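You operate a simulated robot arm through the tools that you are given. There is no shell and no other tool. Be economical: measure what you need, move in short steps, check, and stop when the job is done.

Carry out the task below with a simulated two-armed robot. There is one attempt and no reset: what you move stays moved.

JOB
Take the lid off the green tin on the end of the beige bench and lay it down there.

The check looks at the end state, three seconds after you hand in, the way a careful person would. Anything else that was tipped, shoved, dropped, spilled or broken makes it a failure. A push-on lid holds only when it is set on centred and level and pressed home; a screw cap is set on level and turned clockwise until tight.

ROBOT AND FRAMES
Two 7-joint arms with two-finger parallel grippers on one trunk, on a base that drives. Base frame: it is fixed to the floor where the robot stands at the start and does not move with it; the origin is under the middle of the robot, x ahead of it, y to its left, z up. Lengths are in mm, angles in rad, forces in N, time in s.
The left shoulder is at the start at [50, 165, 1155], the right one opposite. With the tool pointing down near the work surface each hand reaches from about 160 to 680 mm from the robot's upright axis, wherever it stands, measured 20 degrees to its own side. Payload 3.91 kg a hand.
The tool frame of a hand sits at the grasp point between the pads (the TCP): z along the fingers, y along the line on which they close. The tips reach 30 mm beyond it. The gripper opens to 110 mm. The fingers are 20 mm wide and 10 mm thick; the gripper's body (48 by 112 mm) begins 55 mm behind the TCP.
Orientation is that of the tool frame in the base frame, as [roll, pitch, yaw] about the fixed x, y, z axes, in that order (R = Rz(yaw) Ry(pitch) Rx(roll)). With the fingers straight down and closing along the base's y, the tool's x points along the base's -x, its y along +y and its z along -z.

CONTROLS
- The arms move only by the tool step_arm. It takes "left_series", "right_series" or both (then of equal length, played together; a hand with none holds still); each is a list of rows, each a list of 7 numbers: the turn, a rotation vector about the tool's x, y, z in units of 5 degrees (1.0 is 5 degrees), then the shift along the tool's x, y, z in units of 50 mm (1.0 is 50 mm), then the finger opening in mm, from 0 to 110. In form: [[ax, ay, az, x, y, z, fingers], ...]. A call has 1 to 8 rows; each row shifts and turns the commanded pose from where the row before left it, along the tool's axes as they then stand. A call with a number of a shift or a turn outside -1 to 1 is refused whole. A row lasts 0.2 s, in which the tool goes at most 50 mm and 0.15 rad; a call with a longer step from one row to the next is refused whole, and so is a gripper value outside its range. Where a pose cannot be reached the arm comes as near as it can. A force on the tool above 40 N (or 10 N above the force at the start of the call, whichever is more), or a blocked arm, ends the call early, and 0.2 s more pass. Each finger travels about 45 mm/s and halts on what it meets, pressing with about 40 N; the grip force reading is that of the motor and also rises with nothing between the fingers. The clock runs only during rows and for 0.2 s after the last one: add rows that do not move to give the fingers time. It gives the time, the measured TCP pose, the force on the tool (base axes), the opening and the grip force at its end, in the units of the frame above (readings bear some noise), with the torque about the TCP (base axes, N m) and any sound that the robot's microphone picked up.
- Cameras (640 x 400 px; columns grow to the right, rows downward): "scene" is now at [115, 30.3, 1333.7]; the picture's right is [0.32, -0.95, 0.00], its down [-0.46, -0.15, -0.87] and it looks along [0.83, 0.28, -0.49] (base axes); focal length 291 px, centre (320, 200). "left" rides on the left gripper at [73, -17, -103] in its tool frame; the picture's right is [0.23, 0.97, 0.00], its down [-0.76, 0.18, -0.62] and it looks along [-0.61, 0.14, 0.78] (tool axes); focal length 222 px, centre (320, 200). "right" rides on the right gripper at [72, 17, -103] in its tool frame; the picture's right is [-0.23, 0.97, 0.00], its down [-0.76, -0.18, -0.62] and it looks along [-0.61, -0.14, 0.78] (tool axes); focal length 222 px, centre (320, 200). There is no depth. A picture from a camera that has moved, and an enlarged one, comes with that camera's place and axes in the base frame and with its lens.
- camera(camera): a new picture of that camera. The clock stands still meanwhile.
- lift_body(by): slides the trunk up (or, below 0, down) by that many mm; the arms and the scene camera ride with it, the base frame stays. It gives what a move gives, with no picture.
- steer(legs): drives the robot by 1 to 6 legs, each [ahead, left, turn to the left] in mm, mm and rad, along the robot's own axes; the way and the turn of a leg run together, so that a leg with both is an arc; at most 1500 mm and 3.142 rad a leg. The arms and the cameras ride along, it lands a little off, and it stops where it bumps. It gives what a move gives.
- turn_head(pan, tilt): turns the head with the scene camera to pan (to the left, within 1.396 rad either way) and tilt (down, from -0.506 to 1.204), counted from straight ahead of the robot. It gives what a move gives.
- close_up(camera, box): a new picture of the part [left, top, right, bottom] of that camera's present view, enlarged. The clock stands still meanwhile.
- finish_job(): hands the job in; it is judged then, once.

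Work in short steps. Places have to be worked out from the pictures, the camera data and where the tool is seen: move nearer, look again, correct. Check each grasp and each placing, and mend what went wrong. You have 120 turns and 100 pictures in all, those below and enlarged ones among them. Open the grippers and draw the arms clear of the work before you hand the job in, unless the task says otherwise; then end with one line.

The tools are called after ">>>" by a JSON object that holds its "api" and its "payload". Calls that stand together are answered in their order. step_arm: Moves the arms, as the interface text tells. Its arguments: {"type":"object","properties":{"left_series":{"type":"array"},"right_series":{"type":"array"}},"required":[]} The other tools are called the same way: lift_body (by) slides the trunk up or down; steer (legs) drives the base; turn_head (pan, tilt) turns the head that bears the scene camera; camera (camera) takes a picture; close_up (camera, box) takes an enlarged picture of a part of a camera's view; finish_job () hands the job in.

At the start:

```text
time_s: 0.0
left_eef_pos: [305.5, 326.5, 1072.1]
left_tcp_rot: [-3.141, 0.0, -3.139]
left_force: [-0.2, -0.3, -0.3]
left_ft_torque: [0.0, -0.01, 0.03]
left_opening: 110.3
left_finger_force: 0.1
right_eef_pos: [487.0, -10.5, 1075.0]
right_tcp_rot: [-3.141, -0.001, 3.141]
right_force: [-0.1, 0.2, -0.6]
right_ft_torque: [-0.06, -0.04, 0.02]
right_opening: 110.1
right_finger_force: 0.0
trunk travel left (down, up): [-375.0, 128.0]
robot x, y, heading: [-1.2, 1.2, 0.004]
head pan, tilt: [0.321, 0.51]
```

scene: 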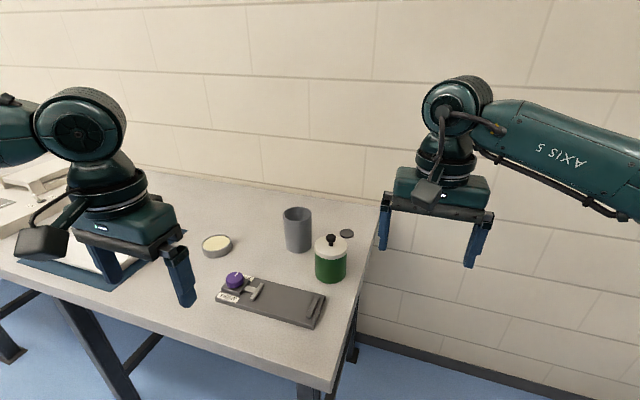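
right: 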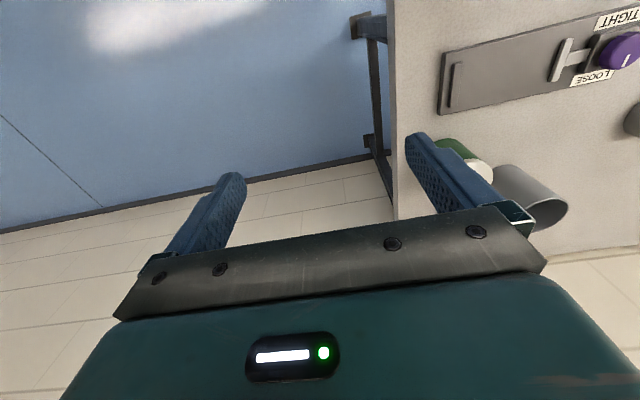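
left: 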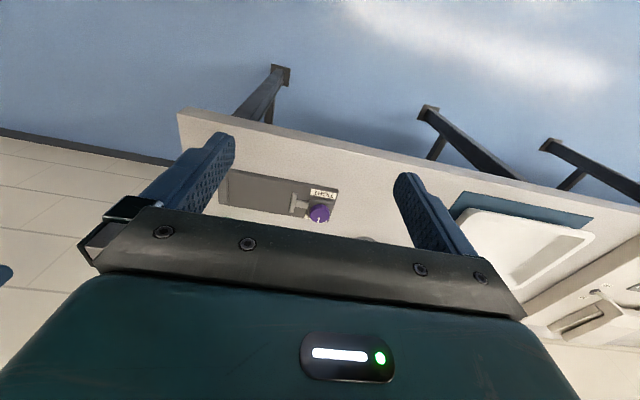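

The green tin with a white lid and black knob stands near the right end of the bench; a device with a purple knob lies in front. I take a close-up look.

>>> {"api": "close_up", "payload": {"camera": "scene", "box": [190, 190, 390, 340]}}

>>> {"api": "close_up", "payload": {"camera": "right", "box": [380, 0, 640, 240]}}

```text
2.67 times, centred on (290, 265) of scene
camera zoom: at [115.0, 30.3, 1333.7], right [0.32, -0.95, 0.0], down [-0.46, -0.15, -0.87], along [0.83, 0.28, -0.49], focal length 777 px, centre (400, 27)
```

zoom: 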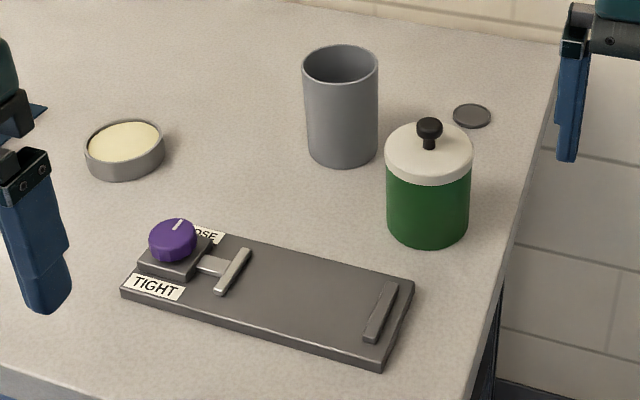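

```text
1.67 times, centred on (510, 120) of right
camera zoom: at [413.5, 6.5, 1179.0], right [0.23, 0.97, 0.0], down [0.76, -0.18, 0.62], along [0.61, -0.14, -0.78], focal length 370 px, centre (3, 333)
```

zoom: 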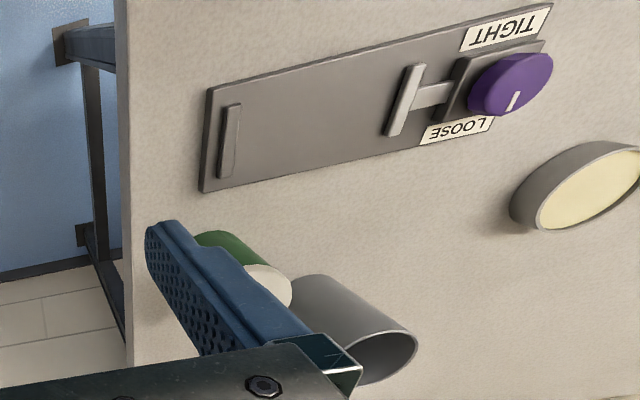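

Triangulating the scene and right views, I put the lid at about (610, 173, 928) and the bench top near z 858. The knob top is around z 955. I move the left hand most of the way above it, staying high, then look again.

>>> {"api": "step_arm", "payload": {"left_series": [[0, 0, 0, -0.85, -0.42, 0, 60], [0, 0, 0, -0.85, -0.42, 0, 60], [0, 0, 0, -0.85, -0.42, 0, 60], [0, 0, 0, -0.85, -0.42, 0, 60], [0, 0, 0, -0.85, -0.42, 0, 60], [0, 0, 0, -0.85, -0.42, 0, 60], [0, 0, 0, 0, 0, 0, 60]]}}

>>> {"api": "camera", "payload": {"camera": "left"}}

>>> {"api": "camera", "payload": {"camera": "scene"}}

```text
time_s: 1.6
left_eef_pos: [544.4, 208.2, 1071.8]
left_tcp_rot: [-3.141, 0.001, -3.141]
left_force: [0.2, -0.3, -1.4]
left_ft_torque: [0.0, 0.02, -0.03]
left_opening: 59.9
left_finger_force: 0.1
left hand out of reach, approached as far as the arm can: row 6
right_eef_pos: [487.4, -11.6, 1075.5]
right_tcp_rot: [3.141, 0.0, 3.141]
right_force: [0.0, -0.6, -0.9]
right_ft_torque: [-0.02, 0.02, -0.04]
right_opening: 109.9
right_finger_force: 0.0
trunk travel left (down, up): [-375.0, 128.0]
robot x, y, heading: [2.1, 0.2, 0.0]
head pan, tilt: [0.321, 0.51]
```

```text
94 pictures are left
camera left: at [472.7, 191.9, 1174.0], right [-0.23, 0.97, 0.0], down [0.76, 0.18, 0.62], along [0.61, 0.14, -0.78], focal length 222 px, centre (320, 200)
```

left: 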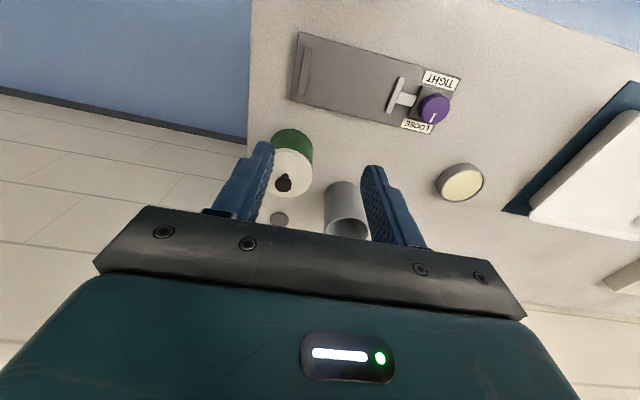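

```text
93 pictures are left
camera scene: at [115.3, 30.3, 1333.7], right [0.32, -0.95, 0.0], down [-0.46, -0.15, -0.87], along [0.83, 0.28, -0.49], focal length 291 px, centre (320, 200)
```

scene: 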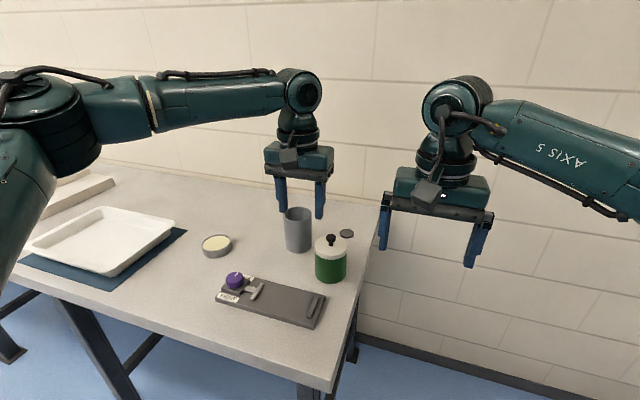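

The left arm ran out of reach at this height, so I will need to go lower or drive ahead. First I refine the knob position with close-ups.

>>> {"api": "close_up", "payload": {"camera": "left", "box": [240, 110, 400, 250]}}

>>> {"api": "close_up", "payload": {"camera": "scene", "box": [280, 200, 380, 300]}}

```text
2.86 times, centred on (320, 180) of left
camera zoom: at [472.7, 191.9, 1174.0], right [-0.23, 0.97, 0.0], down [0.76, 0.18, 0.62], along [0.61, 0.14, -0.78], focal length 635 px, centre (320, 257)
```

zoom: 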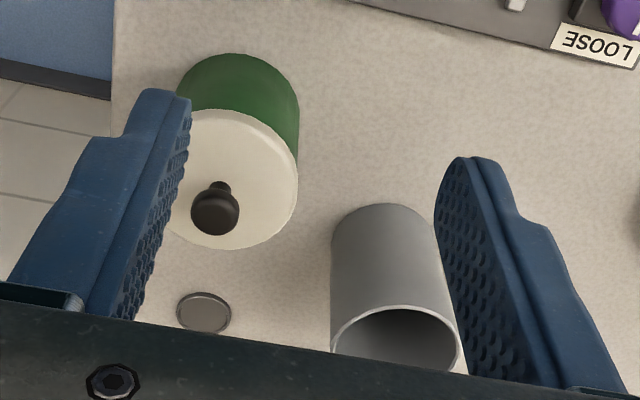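

```text
4.00 times, centred on (330, 250) of scene
camera zoom: at [115.3, 30.3, 1333.7], right [0.32, -0.95, 0.0], down [-0.46, -0.15, -0.87], along [0.83, 0.28, -0.49], focal length 1166 px, centre (280, 0)
```

zoom: 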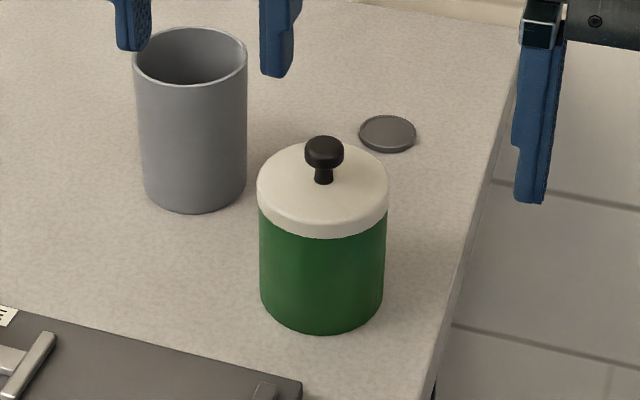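

Two-view fixes now agree: bench top z≈812, lid top z≈891 centred near (657, 183), knob ball around z 915, lid about 80 mm across. That is at the edge of reach, so I drive ahead 100 mm with the hands held high.

>>> {"api": "steer", "payload": {"legs": [[100, 0, 0]]}}

>>> {"api": "camera", "payload": {"camera": "left"}}

>>> {"api": "camera", "payload": {"camera": "scene"}}

```text
time_s: 2.8
left_eef_pos: [645.7, 208.7, 1072.6]
left_tcp_rot: [3.141, 0.001, -3.14]
left_force: [0.7, 0.6, 0.1]
left_ft_torque: [0.0, -0.01, 0.0]
left_opening: 60.2
left_finger_force: 0.1
right_eef_pos: [587.8, -9.8, 1075.1]
right_tcp_rot: [-3.141, 0.0, 3.141]
right_force: [0.1, 0.0, 0.1]
right_ft_torque: [-0.01, 0.01, 0.02]
right_opening: 110.1
right_finger_force: 0.2
trunk travel left (down, up): [-375.0, 128.0]
robot x, y, heading: [98.6, -0.6, -0.002]
head pan, tilt: [0.321, 0.51]
```

```text
90 pictures are left
camera left: at [573.0, 192.0, 1173.8], right [-0.23, 0.97, 0.0], down [0.76, 0.18, 0.62], along [0.61, 0.14, -0.78], focal length 222 px, centre (320, 200)
```

left: 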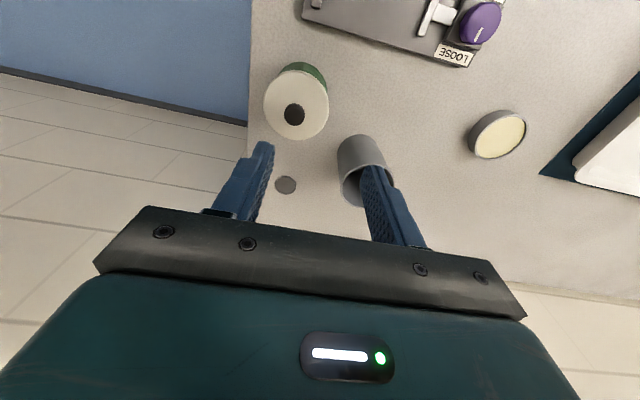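

```text
89 pictures are left
camera scene: at [216.1, 30.4, 1333.6], right [0.32, -0.95, 0.0], down [-0.46, -0.15, -0.87], along [0.83, 0.28, -0.49], focal length 291 px, centre (320, 200)
```

scene: 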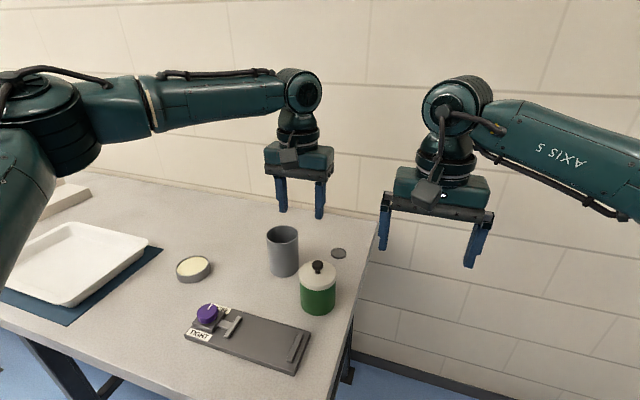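

The knob now reads (659, 182) at z≈916, matching the earlier fix. I centre above it and descend to about z 965 before looking again.

>>> {"api": "step_arm", "payload": {"left_series": [[0, 0, 0, -0.27, -0.54, 0, 60], [0, 0, 0, 0, 0, 0.7, 60], [0, 0, 0, 0, 0, 0.7, 60], [0, 0, 0, 0, 0, 0.7, 60], [0, 0, 0, 0, 0, 0, 60]]}}

>>> {"api": "camera", "payload": {"camera": "left"}}

>>> {"api": "close_up", "payload": {"camera": "scene", "box": [240, 200, 400, 330]}}

```text
time_s: 4.0
left_eef_pos: [624.9, 207.1, 969.7]
left_tcp_rot: [-3.141, 0.002, -3.14]
left_force: [0.0, -1.1, 0.8]
left_ft_torque: [0.03, 0.02, 0.03]
left_opening: 59.8
left_finger_force: 0.1
left hand out of reach, approached as far as the arm can: row 1, 3, 4
right_eef_pos: [586.6, -9.7, 1076.5]
right_tcp_rot: [-3.142, 0.001, 3.142]
right_force: [0.4, 0.2, -1.0]
right_ft_torque: [-0.01, 0.02, 0.01]
right_opening: 110.1
right_finger_force: 0.0
trunk travel left (down, up): [-375.0, 128.0]
robot x, y, heading: [102.3, 0.8, -0.007]
head pan, tilt: [0.321, 0.51]
```

```text
88 pictures are left
camera left: at [552.5, 190.4, 1072.2], right [-0.23, 0.97, 0.0], down [0.76, 0.18, 0.62], along [0.61, 0.14, -0.78], focal length 222 px, centre (320, 200)
```

left: 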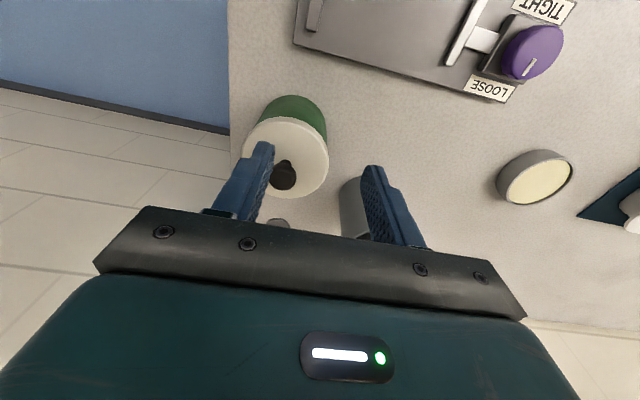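

```text
3.08 times, centred on (320, 265) of scene
camera zoom: at [215.0, 30.3, 1333.8], right [0.32, -0.95, 0.0], down [-0.46, -0.15, -0.87], along [0.83, 0.28, -0.49], focal length 896 px, centre (320, 0)
```

zoom: 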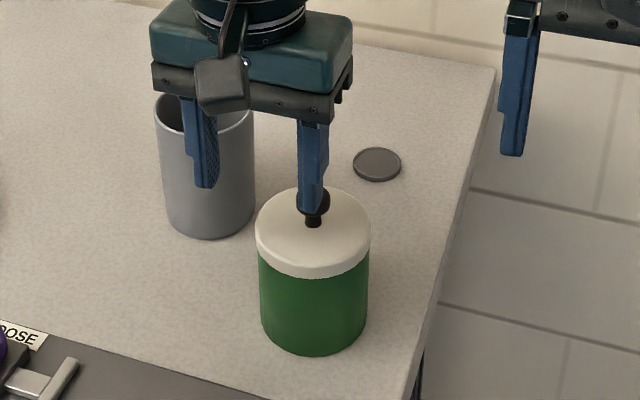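

The left hand only reached (625, 207) and sits close to the knob, so I raise it. Then I tilt the head down to see how much room the base has in front of the bench.

>>> {"api": "step_arm", "payload": {"left_series": [[0, 0, 0, 0, 0, -0.8, 60], [0, 0, 0, 0, 0, -0.8, 60], [0, 0, 0, 0, 0, 0, 60]]}}

>>> {"api": "turn_head", "payload": {"pan": 0.1, "tilt": 1.2}}

>>> {"api": "camera", "payload": {"camera": "scene"}}

```text
time_s: 4.8
left_eef_pos: [625.1, 208.4, 1051.2]
left_tcp_rot: [3.141, 0.001, -3.139]
left_force: [-0.1, -0.6, -0.6]
left_ft_torque: [0.02, 0.01, 0.03]
left_opening: 60.1
left_finger_force: 0.0
right_eef_pos: [587.5, -10.7, 1074.5]
right_tcp_rot: [-3.141, 0.001, 3.141]
right_force: [-1.1, -0.9, -0.1]
right_ft_torque: [-0.01, -0.03, -0.02]
right_opening: 109.9
right_finger_force: 0.0
trunk travel left (down, up): [-375.0, 128.0]
robot x, y, heading: [100.3, -0.5, 0.002]
head pan, tilt: [0.321, 0.51]
```

```text
time_s: 5.8
left_eef_pos: [624.4, 208.7, 1051.0]
left_tcp_rot: [3.141, 0.001, -3.141]
left_force: [0.8, 0.3, -0.3]
left_ft_torque: [-0.01, 0.01, -0.01]
left_opening: 59.8
left_finger_force: 0.0
right_eef_pos: [588.0, -11.6, 1075.9]
right_tcp_rot: [-3.141, 0.0, -3.141]
right_force: [0.0, 0.9, 0.2]
right_ft_torque: [-0.01, -0.01, 0.0]
right_opening: 110.1
right_finger_force: 0.0
trunk travel left (down, up): [-375.0, 128.0]
robot x, y, heading: [104.7, 2.9, -0.001]
head pan, tilt: [0.099, 1.201]
```

```text
86 pictures are left
camera scene: at [184.7, 7.3, 1281.1], right [0.1, -0.99, 0.0], down [-0.93, -0.09, -0.36], along [0.36, 0.04, -0.93], focal length 291 px, centre (320, 200)
```

scene: 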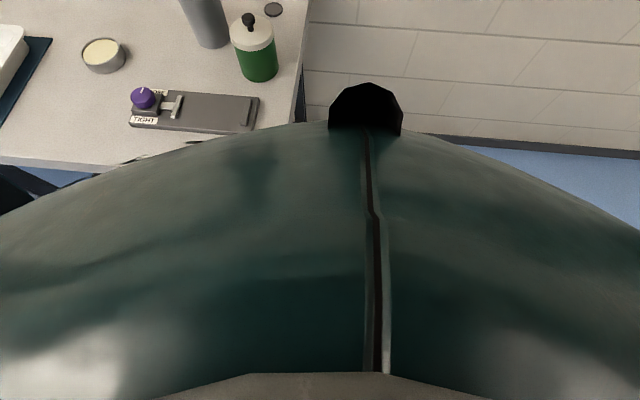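

The base is hidden by the torso in this view. I test the reach with small moves at this height, first ahead and then to the right.

>>> {"api": "step_arm", "payload": {"left_series": [[0, 0, 0, -0.3, 0, 0, 60], [0, 0, 0, -0.3, 0, 0, 60], [0, 0, 0, 0, -0.3, 0, 60], [0, 0, 0, 0, 0, 0, 60]]}}

>>> {"api": "turn_head", "payload": {"pan": 0.32, "tilt": 0.65}}

>>> {"api": "camera", "payload": {"camera": "scene"}}

```text
time_s: 6.8
left_eef_pos: [641.0, 203.0, 1051.7]
left_tcp_rot: [-3.14, 0.004, 3.142]
left_force: [0.5, -0.5, 0.3]
left_ft_torque: [-0.01, -0.02, -0.03]
left_opening: 60.0
left_finger_force: 0.1
left hand out of reach, approached as far as the arm can: row 2, 3
right_eef_pos: [588.2, -10.3, 1074.7]
right_tcp_rot: [-3.141, -0.002, -3.141]
right_force: [0.7, -0.5, -0.7]
right_ft_torque: [0.0, -0.01, 0.0]
right_opening: 110.1
right_finger_force: 0.1
trunk travel left (down, up): [-375.0, 128.0]
robot x, y, heading: [99.0, -1.4, -0.004]
head pan, tilt: [0.099, 1.201]
```

```text
time_s: 7.8
left_eef_pos: [640.6, 204.5, 1052.1]
left_tcp_rot: [-3.141, 0.001, -3.139]
left_force: [0.0, -0.5, 0.6]
left_ft_torque: [-0.01, -0.02, -0.01]
left_opening: 60.1
left_finger_force: 0.1
right_eef_pos: [587.1, -10.9, 1074.5]
right_tcp_rot: [-3.14, -0.001, 3.14]
right_force: [0.6, 0.2, 0.0]
right_ft_torque: [-0.04, 0.01, 0.03]
right_opening: 109.8
right_finger_force: 0.0
trunk travel left (down, up): [-375.0, 128.0]
robot x, y, heading: [99.0, -0.2, -0.003]
head pan, tilt: [0.319, 0.649]
```

```text
85 pictures are left
camera scene: at [211.4, 28.9, 1321.3], right [0.31, -0.95, 0.0], down [-0.57, -0.19, -0.8], along [0.76, 0.25, -0.61], focal length 291 px, centre (320, 200)
```

scene: 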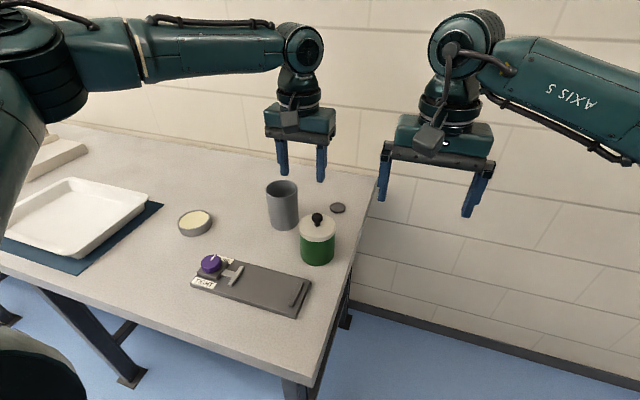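

The arm isn't fully stretched; it is probably limited by being so high relative to the shoulder. I raise the trunk 110 mm, bring the hand back a little, lower it, then try the reach again.

>>> {"api": "lift_body", "payload": {"by": 110}}

>>> {"api": "step_arm", "payload": {"left_series": [[0, 0, 0, 0.8, 0, 0, 60], [0, 0, 0, 0.4, 0.2, 0.8, 60], [0, 0, 0, 0, 0, 0.9, 60], [0, 0, 0, 0, 0, 0.9, 60], [0, 0, 0, -0.6, -0.3, 0, 60], [0, 0, 0, -0.6, -0.2, 0, 60], [0, 0, 0, -0.3, -0.1, 0, 60], [0, 0, 0, 0, 0, 0, 60]]}}

```text
time_s: 9.2
left_eef_pos: [640.2, 202.4, 1160.8]
left_tcp_rot: [-3.14, 0.001, -3.139]
left_force: [0.1, -0.8, -0.1]
left_ft_torque: [0.0, -0.01, -0.01]
left_opening: 59.8
left_finger_force: 0.1
right_eef_pos: [587.9, -11.7, 1185.4]
right_tcp_rot: [-3.142, 0.0, -3.141]
right_force: [-0.3, 0.5, -0.2]
right_ft_torque: [-0.01, -0.02, -0.02]
right_opening: 110.0
right_finger_force: 0.0
trunk travel left (down, up): [-485.0, 18.0]
robot x, y, heading: [100.5, 0.3, -0.0]
head pan, tilt: [0.319, 0.649]
```

```text
time_s: 11.0
left_eef_pos: [618.8, 213.7, 1053.6]
left_tcp_rot: [-3.14, 0.005, -3.14]
left_force: [0.0, 0.2, -0.5]
left_ft_torque: [0.04, 0.01, 0.01]
left_opening: 59.9
left_finger_force: 0.1
left hand out of reach, approached as far as the arm can: row 5, 6, 7
right_eef_pos: [586.6, -10.2, 1184.0]
right_tcp_rot: [-3.141, 0.0, -3.141]
right_force: [-0.4, -0.6, 0.0]
right_ft_torque: [0.01, -0.03, -0.02]
right_opening: 109.8
right_finger_force: 0.1
trunk travel left (down, up): [-485.0, 18.0]
robot x, y, heading: [100.8, -1.7, 0.002]
head pan, tilt: [0.319, 0.649]
```

Reach shrinks as the hand goes lower relative to the shoulder, so the trunk should come down instead. I raise and retract both hands, then lower the trunk.

>>> {"api": "step_arm", "payload": {"left_series": [[0, 0, 0, 0.6, 0, -0.6, 60], [0, 0, 0, 0.6, 0, -0.6, 60], [0, 0, 0, 0, 0, -0.9, 60], [0, 0, 0, 0, 0, -0.9, 60], [0, 0, 0, 0, 0, -0.9, 60], [0, 0, 0, 0, 0, 0, 60]], "right_series": [[0, 0, 0, 0.6, -0.6, -0.3, 110], [0, 0, 0, 0.6, -0.6, -0.3, 110], [0, 0, 0, 0.3, -0.6, -0.3, 110], [0, 0, 0, 0.3, -0.6, -0.3, 110], [0, 0, 0, 0, -0.6, 0, 110], [0, 0, 0, 0, 0, 0, 110]]}}

>>> {"api": "lift_body", "payload": {"by": -200}}

```text
time_s: 12.4
left_eef_pos: [557.8, 215.7, 1248.6]
left_tcp_rot: [-3.139, 0.002, -3.14]
left_force: [0.8, 0.5, -0.1]
left_ft_torque: [-0.05, 0.01, 0.0]
left_opening: 60.0
left_finger_force: 0.1
right_eef_pos: [496.3, -160.3, 1245.4]
right_tcp_rot: [-3.138, -0.001, -3.14]
right_force: [0.2, -0.6, 0.3]
right_ft_torque: [-0.01, -0.03, 0.0]
right_opening: 110.2
right_finger_force: 0.0
trunk travel left (down, up): [-485.0, 18.0]
robot x, y, heading: [101.0, 1.0, 0.006]
head pan, tilt: [0.319, 0.649]
```

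```text
time_s: 14.6
left_eef_pos: [559.1, 215.8, 1047.2]
left_tcp_rot: [-3.141, 0.002, -3.141]
left_force: [0.2, -0.7, 0.4]
left_ft_torque: [0.01, -0.01, -0.01]
left_opening: 59.9
left_finger_force: 0.0
right_eef_pos: [497.1, -161.1, 1046.3]
right_tcp_rot: [-3.141, 0.001, -3.141]
right_force: [0.1, 0.2, 0.1]
right_ft_torque: [0.07, 0.03, 0.02]
right_opening: 109.8
right_finger_force: 0.1
trunk travel left (down, up): [-285.0, 218.0]
robot x, y, heading: [98.3, 1.6, 0.003]
head pan, tilt: [0.319, 0.649]
```

The shoulder is now near z 1065. I raise the left hand 60 mm, lower the trunk another 90, then try to get over the knob at safe height.

>>> {"api": "step_arm", "payload": {"left_series": [[0, 0, 0, 0, 0, -0.6, 60], [0, 0, 0, 0, 0, 0, 60]]}}

>>> {"api": "lift_body", "payload": {"by": -90}}

>>> {"api": "step_arm", "payload": {"left_series": [[0, 0, 0, -0.5, -0.16, 0, 60], [0, 0, 0, -0.5, -0.16, 0, 60], [0, 0, 0, -0.5, -0.16, 0, 60], [0, 0, 0, -0.5, -0.16, 0, 60], [0, 0, 0, 0, 0, 0, 60]]}}

```text
time_s: 15.2
left_eef_pos: [557.1, 214.7, 1078.4]
left_tcp_rot: [-3.139, 0.001, -3.139]
left_force: [-0.7, 0.3, -0.2]
left_ft_torque: [0.06, -0.02, 0.01]
left_opening: 59.8
left_finger_force: 0.0
right_eef_pos: [496.5, -160.8, 1045.0]
right_tcp_rot: [3.142, -0.002, 3.141]
right_force: [0.1, 0.4, -0.4]
right_ft_torque: [0.01, 0.02, 0.02]
right_opening: 110.1
right_finger_force: 0.2
trunk travel left (down, up): [-285.0, 218.0]
robot x, y, heading: [95.5, 2.0, 0.001]
head pan, tilt: [0.319, 0.649]
```

```text
time_s: 16.4
left_eef_pos: [558.2, 214.1, 989.0]
left_tcp_rot: [-3.14, 0.002, -3.14]
left_force: [-0.1, 1.0, 0.2]
left_ft_torque: [0.0, 0.02, 0.0]
left_opening: 59.9
left_finger_force: 0.0
right_eef_pos: [497.0, -160.1, 955.4]
right_tcp_rot: [3.141, 0.0, 3.14]
right_force: [0.6, 0.2, -0.4]
right_ft_torque: [0.02, 0.05, 0.02]
right_opening: 110.0
right_finger_force: 0.0
trunk travel left (down, up): [-195.0, 308.0]
robot x, y, heading: [97.5, -2.8, -0.001]
head pan, tilt: [0.319, 0.649]
```

```text
time_s: 17.6
left_eef_pos: [618.7, 198.7, 984.8]
left_tcp_rot: [-3.141, 0.002, -3.139]
left_force: [-1.2, 0.1, -0.4]
left_ft_torque: [0.0, 0.0, -0.01]
left_opening: 60.0
left_finger_force: 0.0
left hand out of reach, approached as far as the arm can: row 3, 4
right_eef_pos: [498.2, -160.3, 955.3]
right_tcp_rot: [-3.139, 0.001, -3.14]
right_force: [0.5, -0.7, -0.1]
right_ft_torque: [-0.01, 0.0, 0.0]
right_opening: 109.9
right_finger_force: 0.1
trunk travel left (down, up): [-195.0, 308.0]
robot x, y, heading: [100.9, -0.7, -0.002]
head pan, tilt: [0.319, 0.649]
```

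Reach is best with the shoulder a bit above the hand, but it is still short, so driving nearer is the fix. I raise the trunk 80, pull the hand back a little, and drive ahead 50 mm first to test the clearance.

>>> {"api": "lift_body", "payload": {"by": 80}}

>>> {"api": "step_arm", "payload": {"left_series": [[0, 0, 0, 0.8, 0, 0, 60], [0, 0, 0, 0.6, 0, 0, 60]]}}

>>> {"api": "steer", "payload": {"legs": [[50, 0, 0]]}}

```text
time_s: 18.8
left_eef_pos: [617.8, 199.0, 1065.0]
left_tcp_rot: [-3.139, 0.002, -3.14]
left_force: [-0.5, -0.2, 0.2]
left_ft_torque: [-0.05, 0.01, 0.0]
left_opening: 60.0
left_finger_force: 0.0
right_eef_pos: [497.1, -160.6, 1035.6]
right_tcp_rot: [3.141, -0.001, 3.14]
right_force: [0.8, -0.2, 0.0]
right_ft_torque: [-0.01, 0.0, -0.01]
right_opening: 110.6
right_finger_force: 0.1
trunk travel left (down, up): [-275.0, 228.0]
robot x, y, heading: [104.1, 3.4, 0.0]
head pan, tilt: [0.319, 0.649]
```

```text
time_s: 19.4
left_eef_pos: [546.1, 199.7, 1064.7]
left_tcp_rot: [-3.138, 0.003, -3.138]
left_force: [-0.2, -0.5, -1.0]
left_ft_torque: [0.0, 0.0, -0.01]
left_opening: 59.8
left_finger_force: 0.0
right_eef_pos: [496.8, -161.1, 1035.7]
right_tcp_rot: [-3.142, 0.003, -3.141]
right_force: [-0.1, 0.1, 0.5]
right_ft_torque: [-0.02, 0.0, -0.01]
right_opening: 110.0
right_finger_force: 0.0
trunk travel left (down, up): [-275.0, 228.0]
robot x, y, heading: [101.5, -1.8, -0.004]
head pan, tilt: [0.319, 0.649]
```

```text
time_s: 20.3
left_eef_pos: [598.6, 198.7, 1065.1]
left_tcp_rot: [-3.139, 0.001, -3.141]
left_force: [0.1, -0.9, -0.6]
left_ft_torque: [-0.01, -0.02, 0.01]
left_opening: 59.9
left_finger_force: 0.1
right_eef_pos: [547.7, -160.6, 1035.0]
right_tcp_rot: [-3.139, 0.001, 3.141]
right_force: [0.1, 0.4, -0.2]
right_ft_torque: [0.0, -0.03, 0.04]
right_opening: 110.2
right_finger_force: 0.0
trunk travel left (down, up): [-275.0, 228.0]
robot x, y, heading: [153.4, 2.7, -0.003]
head pan, tilt: [0.319, 0.649]
```

There was no bump. Now I move over the knob at (659, 182), still high, and then down to about z 965.

>>> {"api": "step_arm", "payload": {"left_series": [[0, 0, 0, -0.6, -0.17, 0, 60], [0, 0, 0, -0.6, -0.17, 0, 60], [0, 0, 0, 0, 0, 0, 60], [0, 0, 0, 0, 0, 0.6, 60], [0, 0, 0, 0, 0, 0.7, 60], [0, 0, 0, 0, 0, 0.7, 60], [0, 0, 0, 0, 0, 0, 60]]}}

>>> {"api": "camera", "payload": {"camera": "left"}}

>>> {"api": "camera", "payload": {"camera": "scene"}}

```text
time_s: 21.9
left_eef_pos: [646.7, 184.2, 964.6]
left_tcp_rot: [-3.14, 0.003, -3.14]
left_force: [0.8, 0.6, -0.2]
left_ft_torque: [0.01, 0.04, -0.01]
left_opening: 59.9
left_finger_force: 0.2
left hand out of reach, approached as far as the arm can: row 2
right_eef_pos: [546.7, -159.6, 1035.9]
right_tcp_rot: [3.14, 0.001, 3.14]
right_force: [-0.5, 0.1, 0.6]
right_ft_torque: [0.03, -0.04, -0.01]
right_opening: 110.1
right_finger_force: 0.1
trunk travel left (down, up): [-275.0, 228.0]
robot x, y, heading: [151.7, -1.0, 0.003]
head pan, tilt: [0.319, 0.649]
```

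```text
84 pictures are left
camera left: at [574.5, 167.3, 1066.2], right [-0.23, 0.97, 0.0], down [0.76, 0.18, 0.63], along [0.61, 0.14, -0.78], focal length 222 px, centre (320, 200)
```

left: 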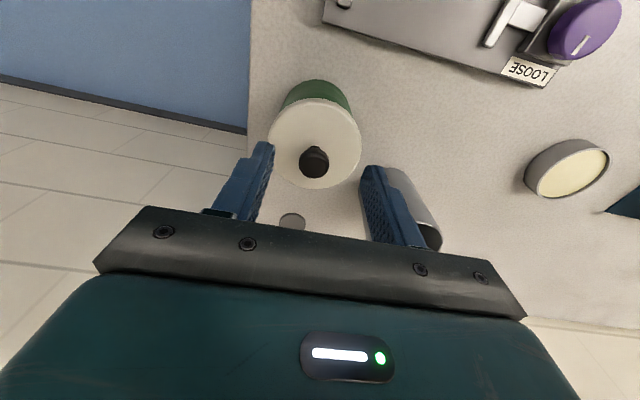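

```text
83 pictures are left
camera scene: at [261.2, 28.9, 1221.4], right [0.31, -0.95, 0.0], down [-0.57, -0.19, -0.8], along [0.76, 0.25, -0.6], focal length 291 px, centre (320, 200)
```

scene: 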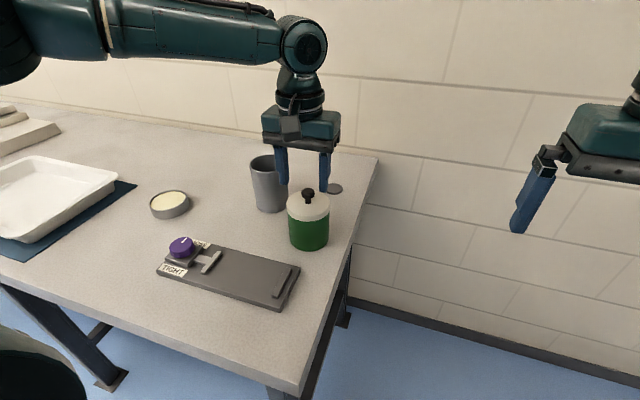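

The knob reads (656, 181) and the tool is at (647, 184). I nudge ahead 9 mm and right 2 mm at this height.

>>> {"api": "step_arm", "payload": {"left_series": [[0, 0, 0, -0.18, -0.05, 0, 60], [0, 0, 0, 0, 0, 0, 60]]}}

>>> {"api": "close_up", "payload": {"camera": "left", "box": [200, 70, 440, 250]}}

>>> {"api": "close_up", "payload": {"camera": "scene", "box": [240, 130, 370, 260]}}

```text
time_s: 22.5
left_eef_pos: [655.5, 182.6, 965.5]
left_tcp_rot: [-3.141, 0.004, -3.14]
left_force: [0.0, 0.3, 0.5]
left_ft_torque: [0.04, -0.01, 0.0]
left_opening: 59.9
left_finger_force: 0.1
right_eef_pos: [547.5, -160.7, 1036.1]
right_tcp_rot: [3.141, -0.001, -3.14]
right_force: [0.5, 0.1, 0.2]
right_ft_torque: [-0.01, -0.01, 0.01]
right_opening: 110.2
right_finger_force: 0.1
trunk travel left (down, up): [-275.0, 228.0]
robot x, y, heading: [150.2, 1.1, 0.004]
head pan, tilt: [0.319, 0.649]
```

```text
2.22 times, centred on (320, 160) of left
camera zoom: at [583.7, 165.2, 1066.8], right [-0.23, 0.97, 0.0], down [0.76, 0.18, 0.63], along [0.61, 0.14, -0.78], focal length 494 px, centre (320, 289)
```

zoom: 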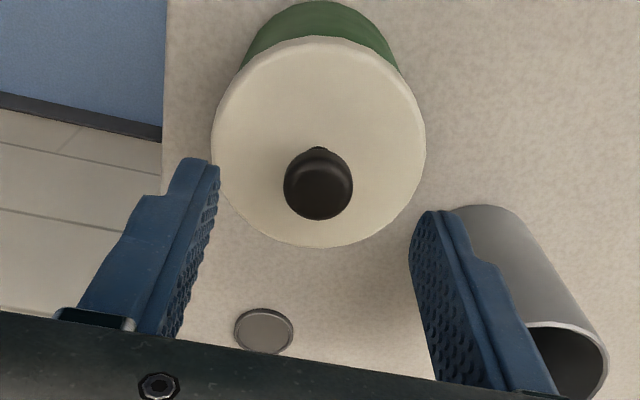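

```text
3.08 times, centred on (305, 195) of scene
camera zoom: at [261.2, 28.9, 1221.4], right [0.31, -0.95, 0.0], down [-0.57, -0.19, -0.8], along [0.76, 0.25, -0.6], focal length 896 px, centre (366, 215)
```

zoom: 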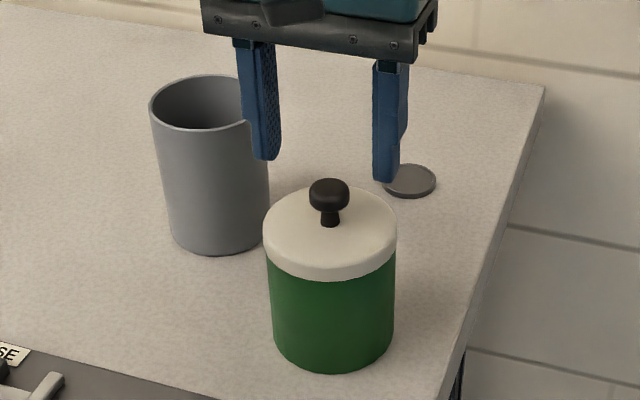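

Aligned: the knob is at (658, 182) and the fingers straddle it. I descend to about z 928 in small steps, with the fingers still open.

>>> {"api": "step_arm", "payload": {"left_series": [[0, 0, 0, -0.04, 0, 0.25, 60], [0, 0, 0, 0, 0, 0.25, 60], [0, 0, 0, 0, 0, 0.25, 60], [0, 0, 0, 0, 0, 0, 60]]}}

>>> {"api": "close_up", "payload": {"camera": "scene", "box": [240, 130, 370, 260]}}

>>> {"api": "close_up", "payload": {"camera": "left", "box": [200, 70, 440, 250]}}

```text
time_s: 23.5
left_eef_pos: [658.2, 180.9, 927.7]
left_tcp_rot: [-3.141, 0.004, -3.14]
left_force: [0.8, 0.5, -1.1]
left_ft_torque: [-0.03, 0.0, 0.01]
left_opening: 60.2
left_finger_force: 0.1
right_eef_pos: [546.2, -159.6, 1035.3]
right_tcp_rot: [3.141, 0.0, -3.141]
right_force: [-0.6, -0.3, 0.2]
right_ft_torque: [-0.01, -0.01, -0.02]
right_opening: 109.9
right_finger_force: 0.1
trunk travel left (down, up): [-275.0, 228.0]
robot x, y, heading: [151.1, -3.1, -0.001]
head pan, tilt: [0.319, 0.649]
```

```text
3.08 times, centred on (305, 195) of scene
camera zoom: at [261.2, 28.9, 1221.4], right [0.31, -0.95, 0.0], down [-0.57, -0.19, -0.8], along [0.76, 0.25, -0.6], focal length 896 px, centre (366, 215)
```

zoom: 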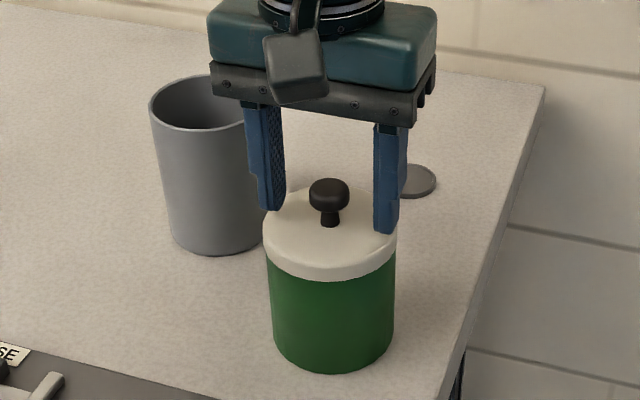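

```text
2.22 times, centred on (320, 160) of left
camera zoom: at [585.4, 165.0, 1029.8], right [-0.23, 0.97, 0.0], down [0.76, 0.18, 0.63], along [0.61, 0.14, -0.78], focal length 494 px, centre (320, 289)
```

zoom: 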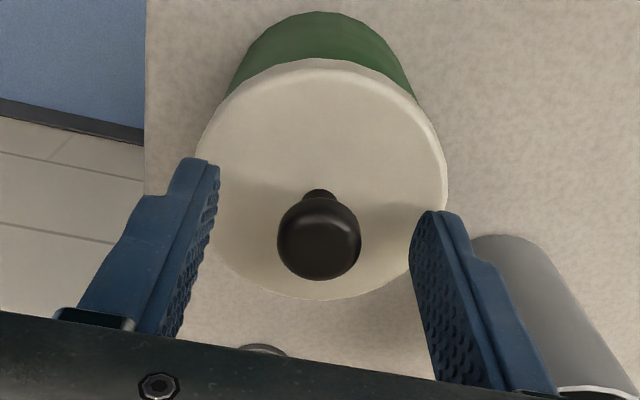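

The tips are level with the knob and it is centred between the pads, so I close on it.

>>> {"api": "step_arm", "payload": {"left_series": [[0, 0, 0, 0, 0, 0, 30], [0, 0, 0, 0, 0, 0, 15], [0, 0, 0, 0, 0, 0, 10], [0, 0, 0, 0, 0, 0, 10]]}}

>>> {"api": "close_up", "payload": {"camera": "scene", "box": [240, 130, 370, 260]}}

```text
time_s: 24.5
left_eef_pos: [657.6, 182.6, 928.5]
left_tcp_rot: [-3.139, 0.003, -3.139]
left_force: [0.8, 0.7, -0.1]
left_ft_torque: [-0.01, 0.02, 0.02]
left_opening: 22.3
left_finger_force: 40.0
right_eef_pos: [547.3, -159.5, 1036.0]
right_tcp_rot: [-3.141, -0.001, 3.141]
right_force: [0.7, 0.1, -0.4]
right_ft_torque: [-0.01, 0.04, 0.01]
right_opening: 109.9
right_finger_force: 0.0
trunk travel left (down, up): [-275.0, 228.0]
robot x, y, heading: [148.4, 0.2, 0.001]
head pan, tilt: [0.319, 0.649]
heard: snap
```

```text
3.08 times, centred on (305, 195) of scene
camera zoom: at [261.3, 29.0, 1221.4], right [0.31, -0.95, 0.0], down [-0.57, -0.19, -0.8], along [0.76, 0.25, -0.6], focal length 896 px, centre (366, 215)
```

zoom: 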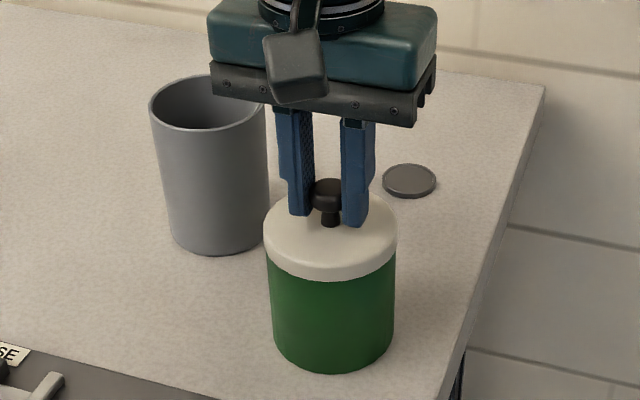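

The knob is gripped at 22 mm, and a snap was heard. I lift very gently by 4 mm and watch the force and whether the tin follows.

>>> {"api": "step_arm", "payload": {"left_series": [[0, 0, 0, 0, 0, -0.04, 10], [0, 0, 0, 0, 0, -0.04, 10], [0, 0, 0, 0, 0, 0, 10]]}}

>>> {"api": "close_up", "payload": {"camera": "scene", "box": [240, 130, 370, 260]}}

```text
time_s: 25.3
left_eef_pos: [657.8, 181.0, 933.3]
left_tcp_rot: [-3.14, 0.005, -3.139]
left_force: [-0.1, 0.5, -0.5]
left_ft_torque: [0.04, 0.02, -0.02]
left_opening: 22.1
left_finger_force: 40.5
right_eef_pos: [545.2, -160.2, 1036.1]
right_tcp_rot: [-3.141, 0.0, -3.141]
right_force: [0.2, 0.2, 0.3]
right_ft_torque: [0.0, 0.02, 0.0]
right_opening: 110.2
right_finger_force: 0.0
trunk travel left (down, up): [-275.0, 228.0]
robot x, y, heading: [148.9, 1.2, -0.002]
head pan, tilt: [0.319, 0.649]
```

```text
3.08 times, centred on (305, 195) of scene
camera zoom: at [261.3, 29.0, 1221.4], right [0.31, -0.95, 0.0], down [-0.57, -0.19, -0.8], along [0.76, 0.25, -0.6], focal length 896 px, centre (366, 215)
```

zoom: 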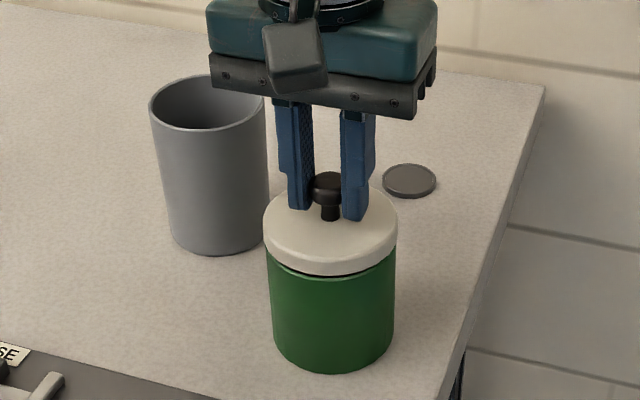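

The lid is coming off and the tin stays put. I lift straight up another 60 mm.

>>> {"api": "step_arm", "payload": {"left_series": [[0, 0, 0, 0, 0, -0.15, 10], [0, 0, 0, 0, 0, -0.15, 10], [0, 0, 0, 0, 0, -0.2, 10], [0, 0, 0, 0, 0, -0.3, 10], [0, 0, 0, 0, 0, -0.4, 10], [0, 0, 0, 0, 0, 0, 10]]}}

>>> {"api": "camera", "payload": {"camera": "scene"}}

>>> {"api": "camera", "payload": {"camera": "left"}}

```text
time_s: 26.7
left_eef_pos: [657.9, 182.0, 992.9]
left_tcp_rot: [-3.14, 0.003, -3.139]
left_force: [0.2, -0.2, 0.4]
left_ft_torque: [-0.01, -0.01, 0.0]
left_opening: 10.0
left_finger_force: 0.1
right_eef_pos: [546.7, -160.8, 1036.4]
right_tcp_rot: [-3.141, 0.001, -3.14]
right_force: [0.1, -0.3, 0.4]
right_ft_torque: [0.04, 0.03, 0.0]
right_opening: 109.9
right_finger_force: 0.1
trunk travel left (down, up): [-275.0, 228.0]
robot x, y, heading: [143.7, 2.6, -0.003]
head pan, tilt: [0.319, 0.649]
```

```text
76 pictures are left
camera scene: at [261.3, 29.0, 1221.4], right [0.31, -0.95, 0.0], down [-0.57, -0.19, -0.8], along [0.76, 0.25, -0.6], focal length 291 px, centre (320, 200)
```

scene: 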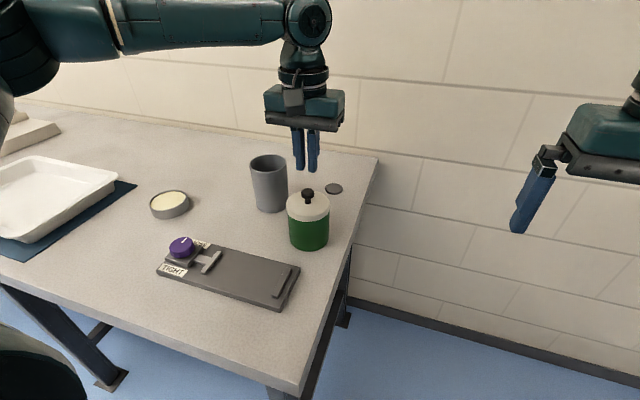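

```text
75 pictures are left
camera left: at [585.8, 165.3, 1094.1], right [-0.23, 0.97, 0.0], down [0.76, 0.18, 0.63], along [0.61, 0.14, -0.78], focal length 222 px, centre (320, 200)
```

left: 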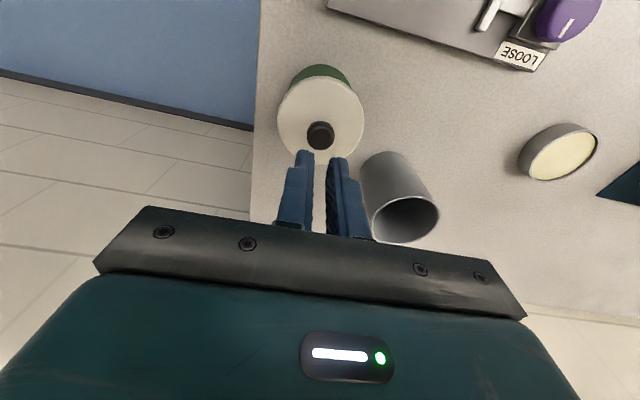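

The knob slipped out of the grip, and the lid is back on the tin. I look at its state close up.

>>> {"api": "close_up", "payload": {"camera": "scene", "box": [260, 170, 360, 260]}}

>>> {"api": "close_up", "payload": {"camera": "left", "box": [250, 50, 390, 180]}}

```text
4.44 times, centred on (310, 215) of scene
camera zoom: at [261.3, 29.0, 1221.4], right [0.31, -0.95, 0.0], down [-0.57, -0.19, -0.8], along [0.76, 0.25, -0.6], focal length 1295 px, centre (364, 133)
```

zoom: 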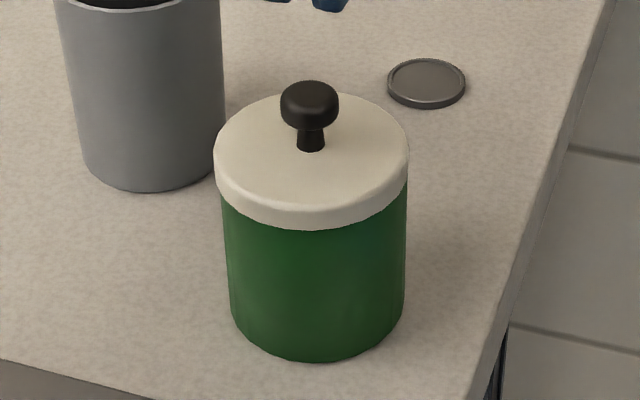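

```text
3.08 times, centred on (320, 115) of left
camera zoom: at [585.8, 165.3, 1094.1], right [-0.23, 0.97, 0.0], down [0.76, 0.18, 0.63], along [0.61, 0.14, -0.78], focal length 684 px, centre (320, 462)
```

zoom: 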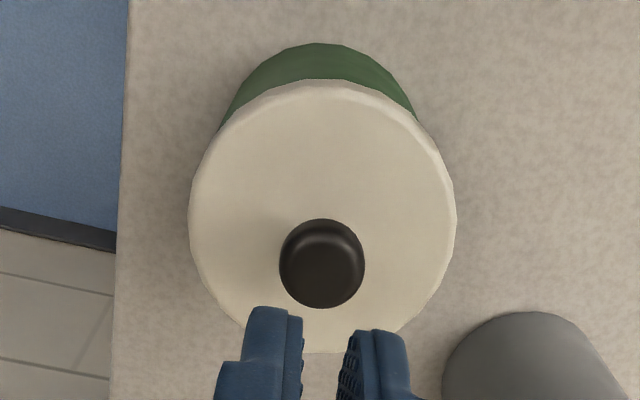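

The lid is seated level again and the tin hasn't moved. I re-grip lower on the knob (tips just above the lid), closing with full command, and will lift more slowly.

>>> {"api": "step_arm", "payload": {"left_series": [[0, 0, 0, 0, 0, 0, 60], [0, 0, 0, 0, 0, 0, 60], [0, 0, 0, 0, 0, 0, 60], [0, 0, 0, 0, 0, 0.5, 60], [0, 0, 0, 0, 0, 0.5, 60], [0, 0, 0, 0, 0, 0.36, 60], [0, 0, 0, 0, 0, 0, 60]]}}

>>> {"api": "close_up", "payload": {"camera": "scene", "box": [260, 170, 360, 260]}}

```text
time_s: 28.3
left_eef_pos: [658.5, 183.2, 924.2]
left_tcp_rot: [-3.14, 0.004, -3.14]
left_force: [-0.5, -0.4, 0.2]
left_ft_torque: [-0.01, 0.0, 0.01]
left_opening: 60.1
left_finger_force: 0.1
right_eef_pos: [548.3, -161.1, 1035.1]
right_tcp_rot: [-3.142, -0.002, 3.14]
right_force: [0.7, 0.7, 0.0]
right_ft_torque: [0.01, 0.02, -0.01]
right_opening: 110.0
right_finger_force: 0.0
trunk travel left (down, up): [-275.0, 228.0]
robot x, y, heading: [153.3, -3.3, 0.003]
head pan, tilt: [0.319, 0.649]
```

```text
4.44 times, centred on (310, 215) of scene
camera zoom: at [261.2, 28.9, 1221.4], right [0.31, -0.95, 0.0], down [-0.57, -0.19, -0.8], along [0.76, 0.25, -0.6], focal length 1295 px, centre (364, 133)
```

zoom: 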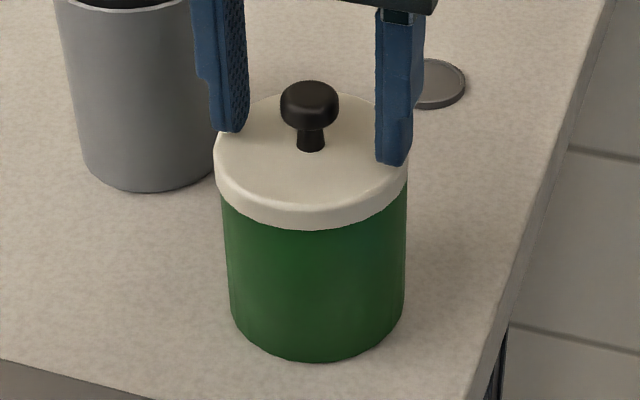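

Position looks good, so I close fully with a few settling rows and then lift 4 mm.

>>> {"api": "step_arm", "payload": {"left_series": [[0, 0, 0, 0, 0, 0, 20], [0, 0, 0, 0, 0, 0, 0], [0, 0, 0, 0, 0, 0, 0], [0, 0, 0, 0, 0, 0, 0]]}}

>>> {"api": "step_arm", "payload": {"left_series": [[0, 0, 0, 0, 0, -0.03, 0], [0, 0, 0, 0, 0, -0.03, 0], [0, 0, 0, 0, 0, -0.03, 0], [0, 0, 0, 0, 0, 0, 0]]}}

>>> {"api": "close_up", "payload": {"camera": "scene", "box": [260, 170, 360, 260]}}

>>> {"api": "close_up", "payload": {"camera": "left", "box": [240, 60, 400, 220]}}

```text
time_s: 29.3
left_eef_pos: [658.8, 181.5, 924.7]
left_tcp_rot: [3.141, 0.004, -3.14]
left_force: [0.3, -1.0, -1.0]
left_ft_torque: [0.03, -0.01, -0.01]
left_opening: 22.2
left_finger_force: 40.0
right_eef_pos: [547.1, -161.1, 1035.5]
right_tcp_rot: [3.141, -0.001, 3.14]
right_force: [-0.1, -0.9, 0.8]
right_ft_torque: [-0.01, -0.03, 0.01]
right_opening: 109.9
right_finger_force: 0.1
trunk travel left (down, up): [-275.0, 228.0]
robot x, y, heading: [150.8, -1.2, -0.001]
head pan, tilt: [0.319, 0.649]
```

```text
time_s: 30.3
left_eef_pos: [657.4, 182.7, 928.6]
left_tcp_rot: [-3.14, 0.003, -3.139]
left_force: [0.3, 0.2, -1.0]
left_ft_torque: [0.02, -0.02, 0.0]
left_opening: 22.1
left_finger_force: 39.9
right_eef_pos: [547.4, -159.8, 1034.8]
right_tcp_rot: [3.142, -0.001, 3.14]
right_force: [-0.4, 0.5, 0.1]
right_ft_torque: [0.03, 0.02, 0.01]
right_opening: 110.1
right_finger_force: 0.0
trunk travel left (down, up): [-275.0, 228.0]
robot x, y, heading: [150.2, -1.6, -0.003]
head pan, tilt: [0.319, 0.649]
```

```text
4.44 times, centred on (310, 215) of scene
camera zoom: at [261.3, 29.0, 1221.4], right [0.31, -0.95, 0.0], down [-0.57, -0.19, -0.8], along [0.76, 0.25, -0.6], focal length 1295 px, centre (364, 133)
```

zoom: 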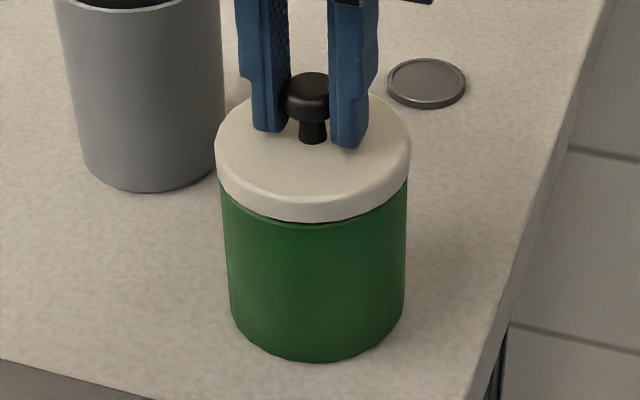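

```text
2.50 times, centred on (320, 140) of left
camera zoom: at [585.9, 165.0, 1030.9], right [-0.23, 0.97, 0.0], down [0.76, 0.18, 0.63], along [0.61, 0.14, -0.78], focal length 555 px, centre (320, 350)
```

zoom: 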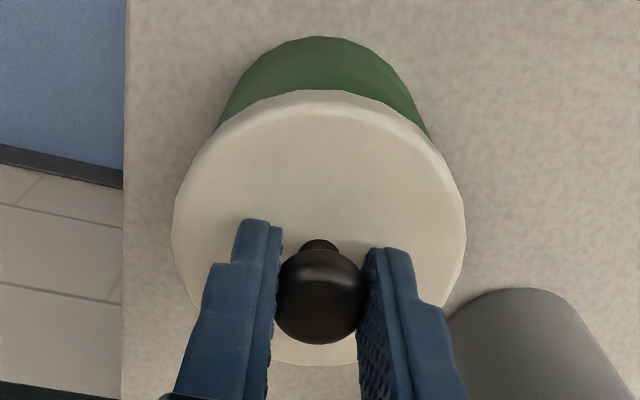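

The lid is again up about 4 mm and the tin is still. I continue in slow 2.5 mm rows to check whether the grip holds.

>>> {"api": "step_arm", "payload": {"left_series": [[0, 0, 0, 0, 0, -0.05, 0], [0, 0, 0, 0, 0, -0.05, 0], [0, 0, 0, 0, 0, -0.05, 0], [0, 0, 0, 0, 0, -0.05, 0], [0, 0, 0, 0, 0, 0, 0]]}}

>>> {"api": "close_up", "payload": {"camera": "scene", "box": [260, 150, 360, 260]}}

```text
time_s: 31.5
left_eef_pos: [657.8, 182.5, 939.0]
left_tcp_rot: [-3.14, 0.004, -3.141]
left_force: [0.8, 0.3, -0.2]
left_ft_torque: [0.03, -0.01, 0.02]
left_opening: 22.4
left_finger_force: 40.5
right_eef_pos: [546.6, -160.9, 1036.0]
right_tcp_rot: [3.141, 0.0, 3.141]
right_force: [0.1, -0.1, 0.0]
right_ft_torque: [-0.02, 0.02, 0.02]
right_opening: 110.2
right_finger_force: 0.1
trunk travel left (down, up): [-275.0, 228.0]
robot x, y, heading: [148.4, -1.4, 0.002]
head pan, tilt: [0.319, 0.649]
```

```text
3.64 times, centred on (310, 205) of scene
camera zoom: at [261.3, 29.0, 1221.4], right [0.31, -0.95, 0.0], down [-0.57, -0.19, -0.8], along [0.76, 0.25, -0.6], focal length 1060 px, centre (356, 182)
```

zoom: 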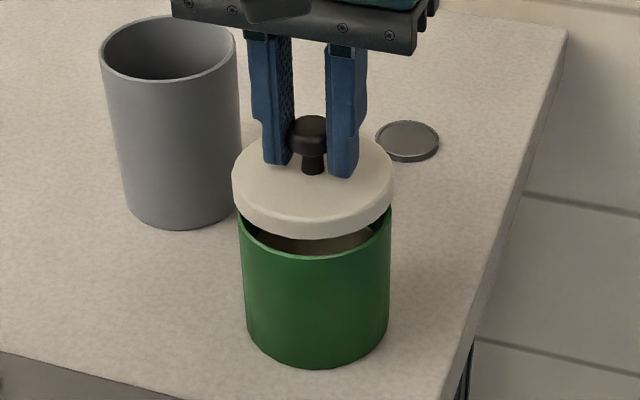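

The lid is clear of the rim and held. I keep lifting slowly to get clearance.

>>> {"api": "step_arm", "payload": {"left_series": [[0, 0, 0, 0, 0, -0.07, 0], [0, 0, 0, 0, 0, -0.08, 0], [0, 0, 0, 0, 0, -0.08, 0], [0, 0, 0, 0, 0, -0.08, 0], [0, 0, 0, 0, 0, -0.08, 0], [0, 0, 0, 0, 0, -0.08, 0], [0, 0, 0, 0, 0, -0.08, 0], [0, 0, 0, 0, 0, 0, 0]]}}

>>> {"api": "close_up", "payload": {"camera": "scene", "box": [260, 150, 360, 260]}}

```text
time_s: 33.3
left_eef_pos: [658.1, 183.0, 967.8]
left_tcp_rot: [-3.14, 0.003, -3.14]
left_force: [0.3, 1.2, -1.1]
left_ft_torque: [-0.01, -0.01, 0.01]
left_opening: 22.2
left_finger_force: 40.3
right_eef_pos: [547.8, -160.4, 1034.4]
right_tcp_rot: [-3.141, 0.001, 3.141]
right_force: [-0.5, 0.0, 0.2]
right_ft_torque: [-0.02, -0.01, -0.01]
right_opening: 110.0
right_finger_force: 0.0
trunk travel left (down, up): [-275.0, 228.0]
robot x, y, heading: [149.7, -3.8, -0.001]
head pan, tilt: [0.319, 0.649]
```

```text
3.64 times, centred on (310, 205) of scene
camera zoom: at [261.3, 29.0, 1221.4], right [0.31, -0.95, 0.0], down [-0.57, -0.19, -0.8], along [0.76, 0.25, -0.6], focal length 1060 px, centre (356, 182)
```

zoom: 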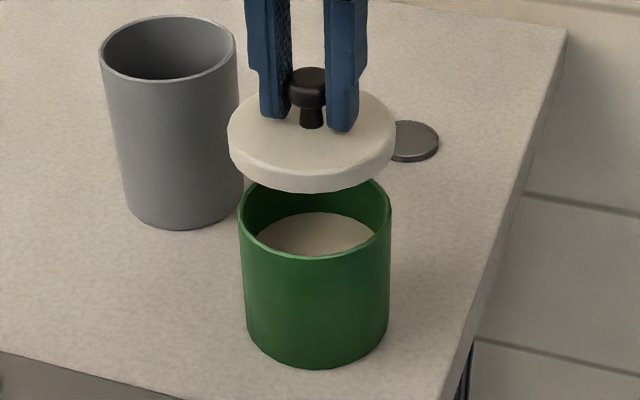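

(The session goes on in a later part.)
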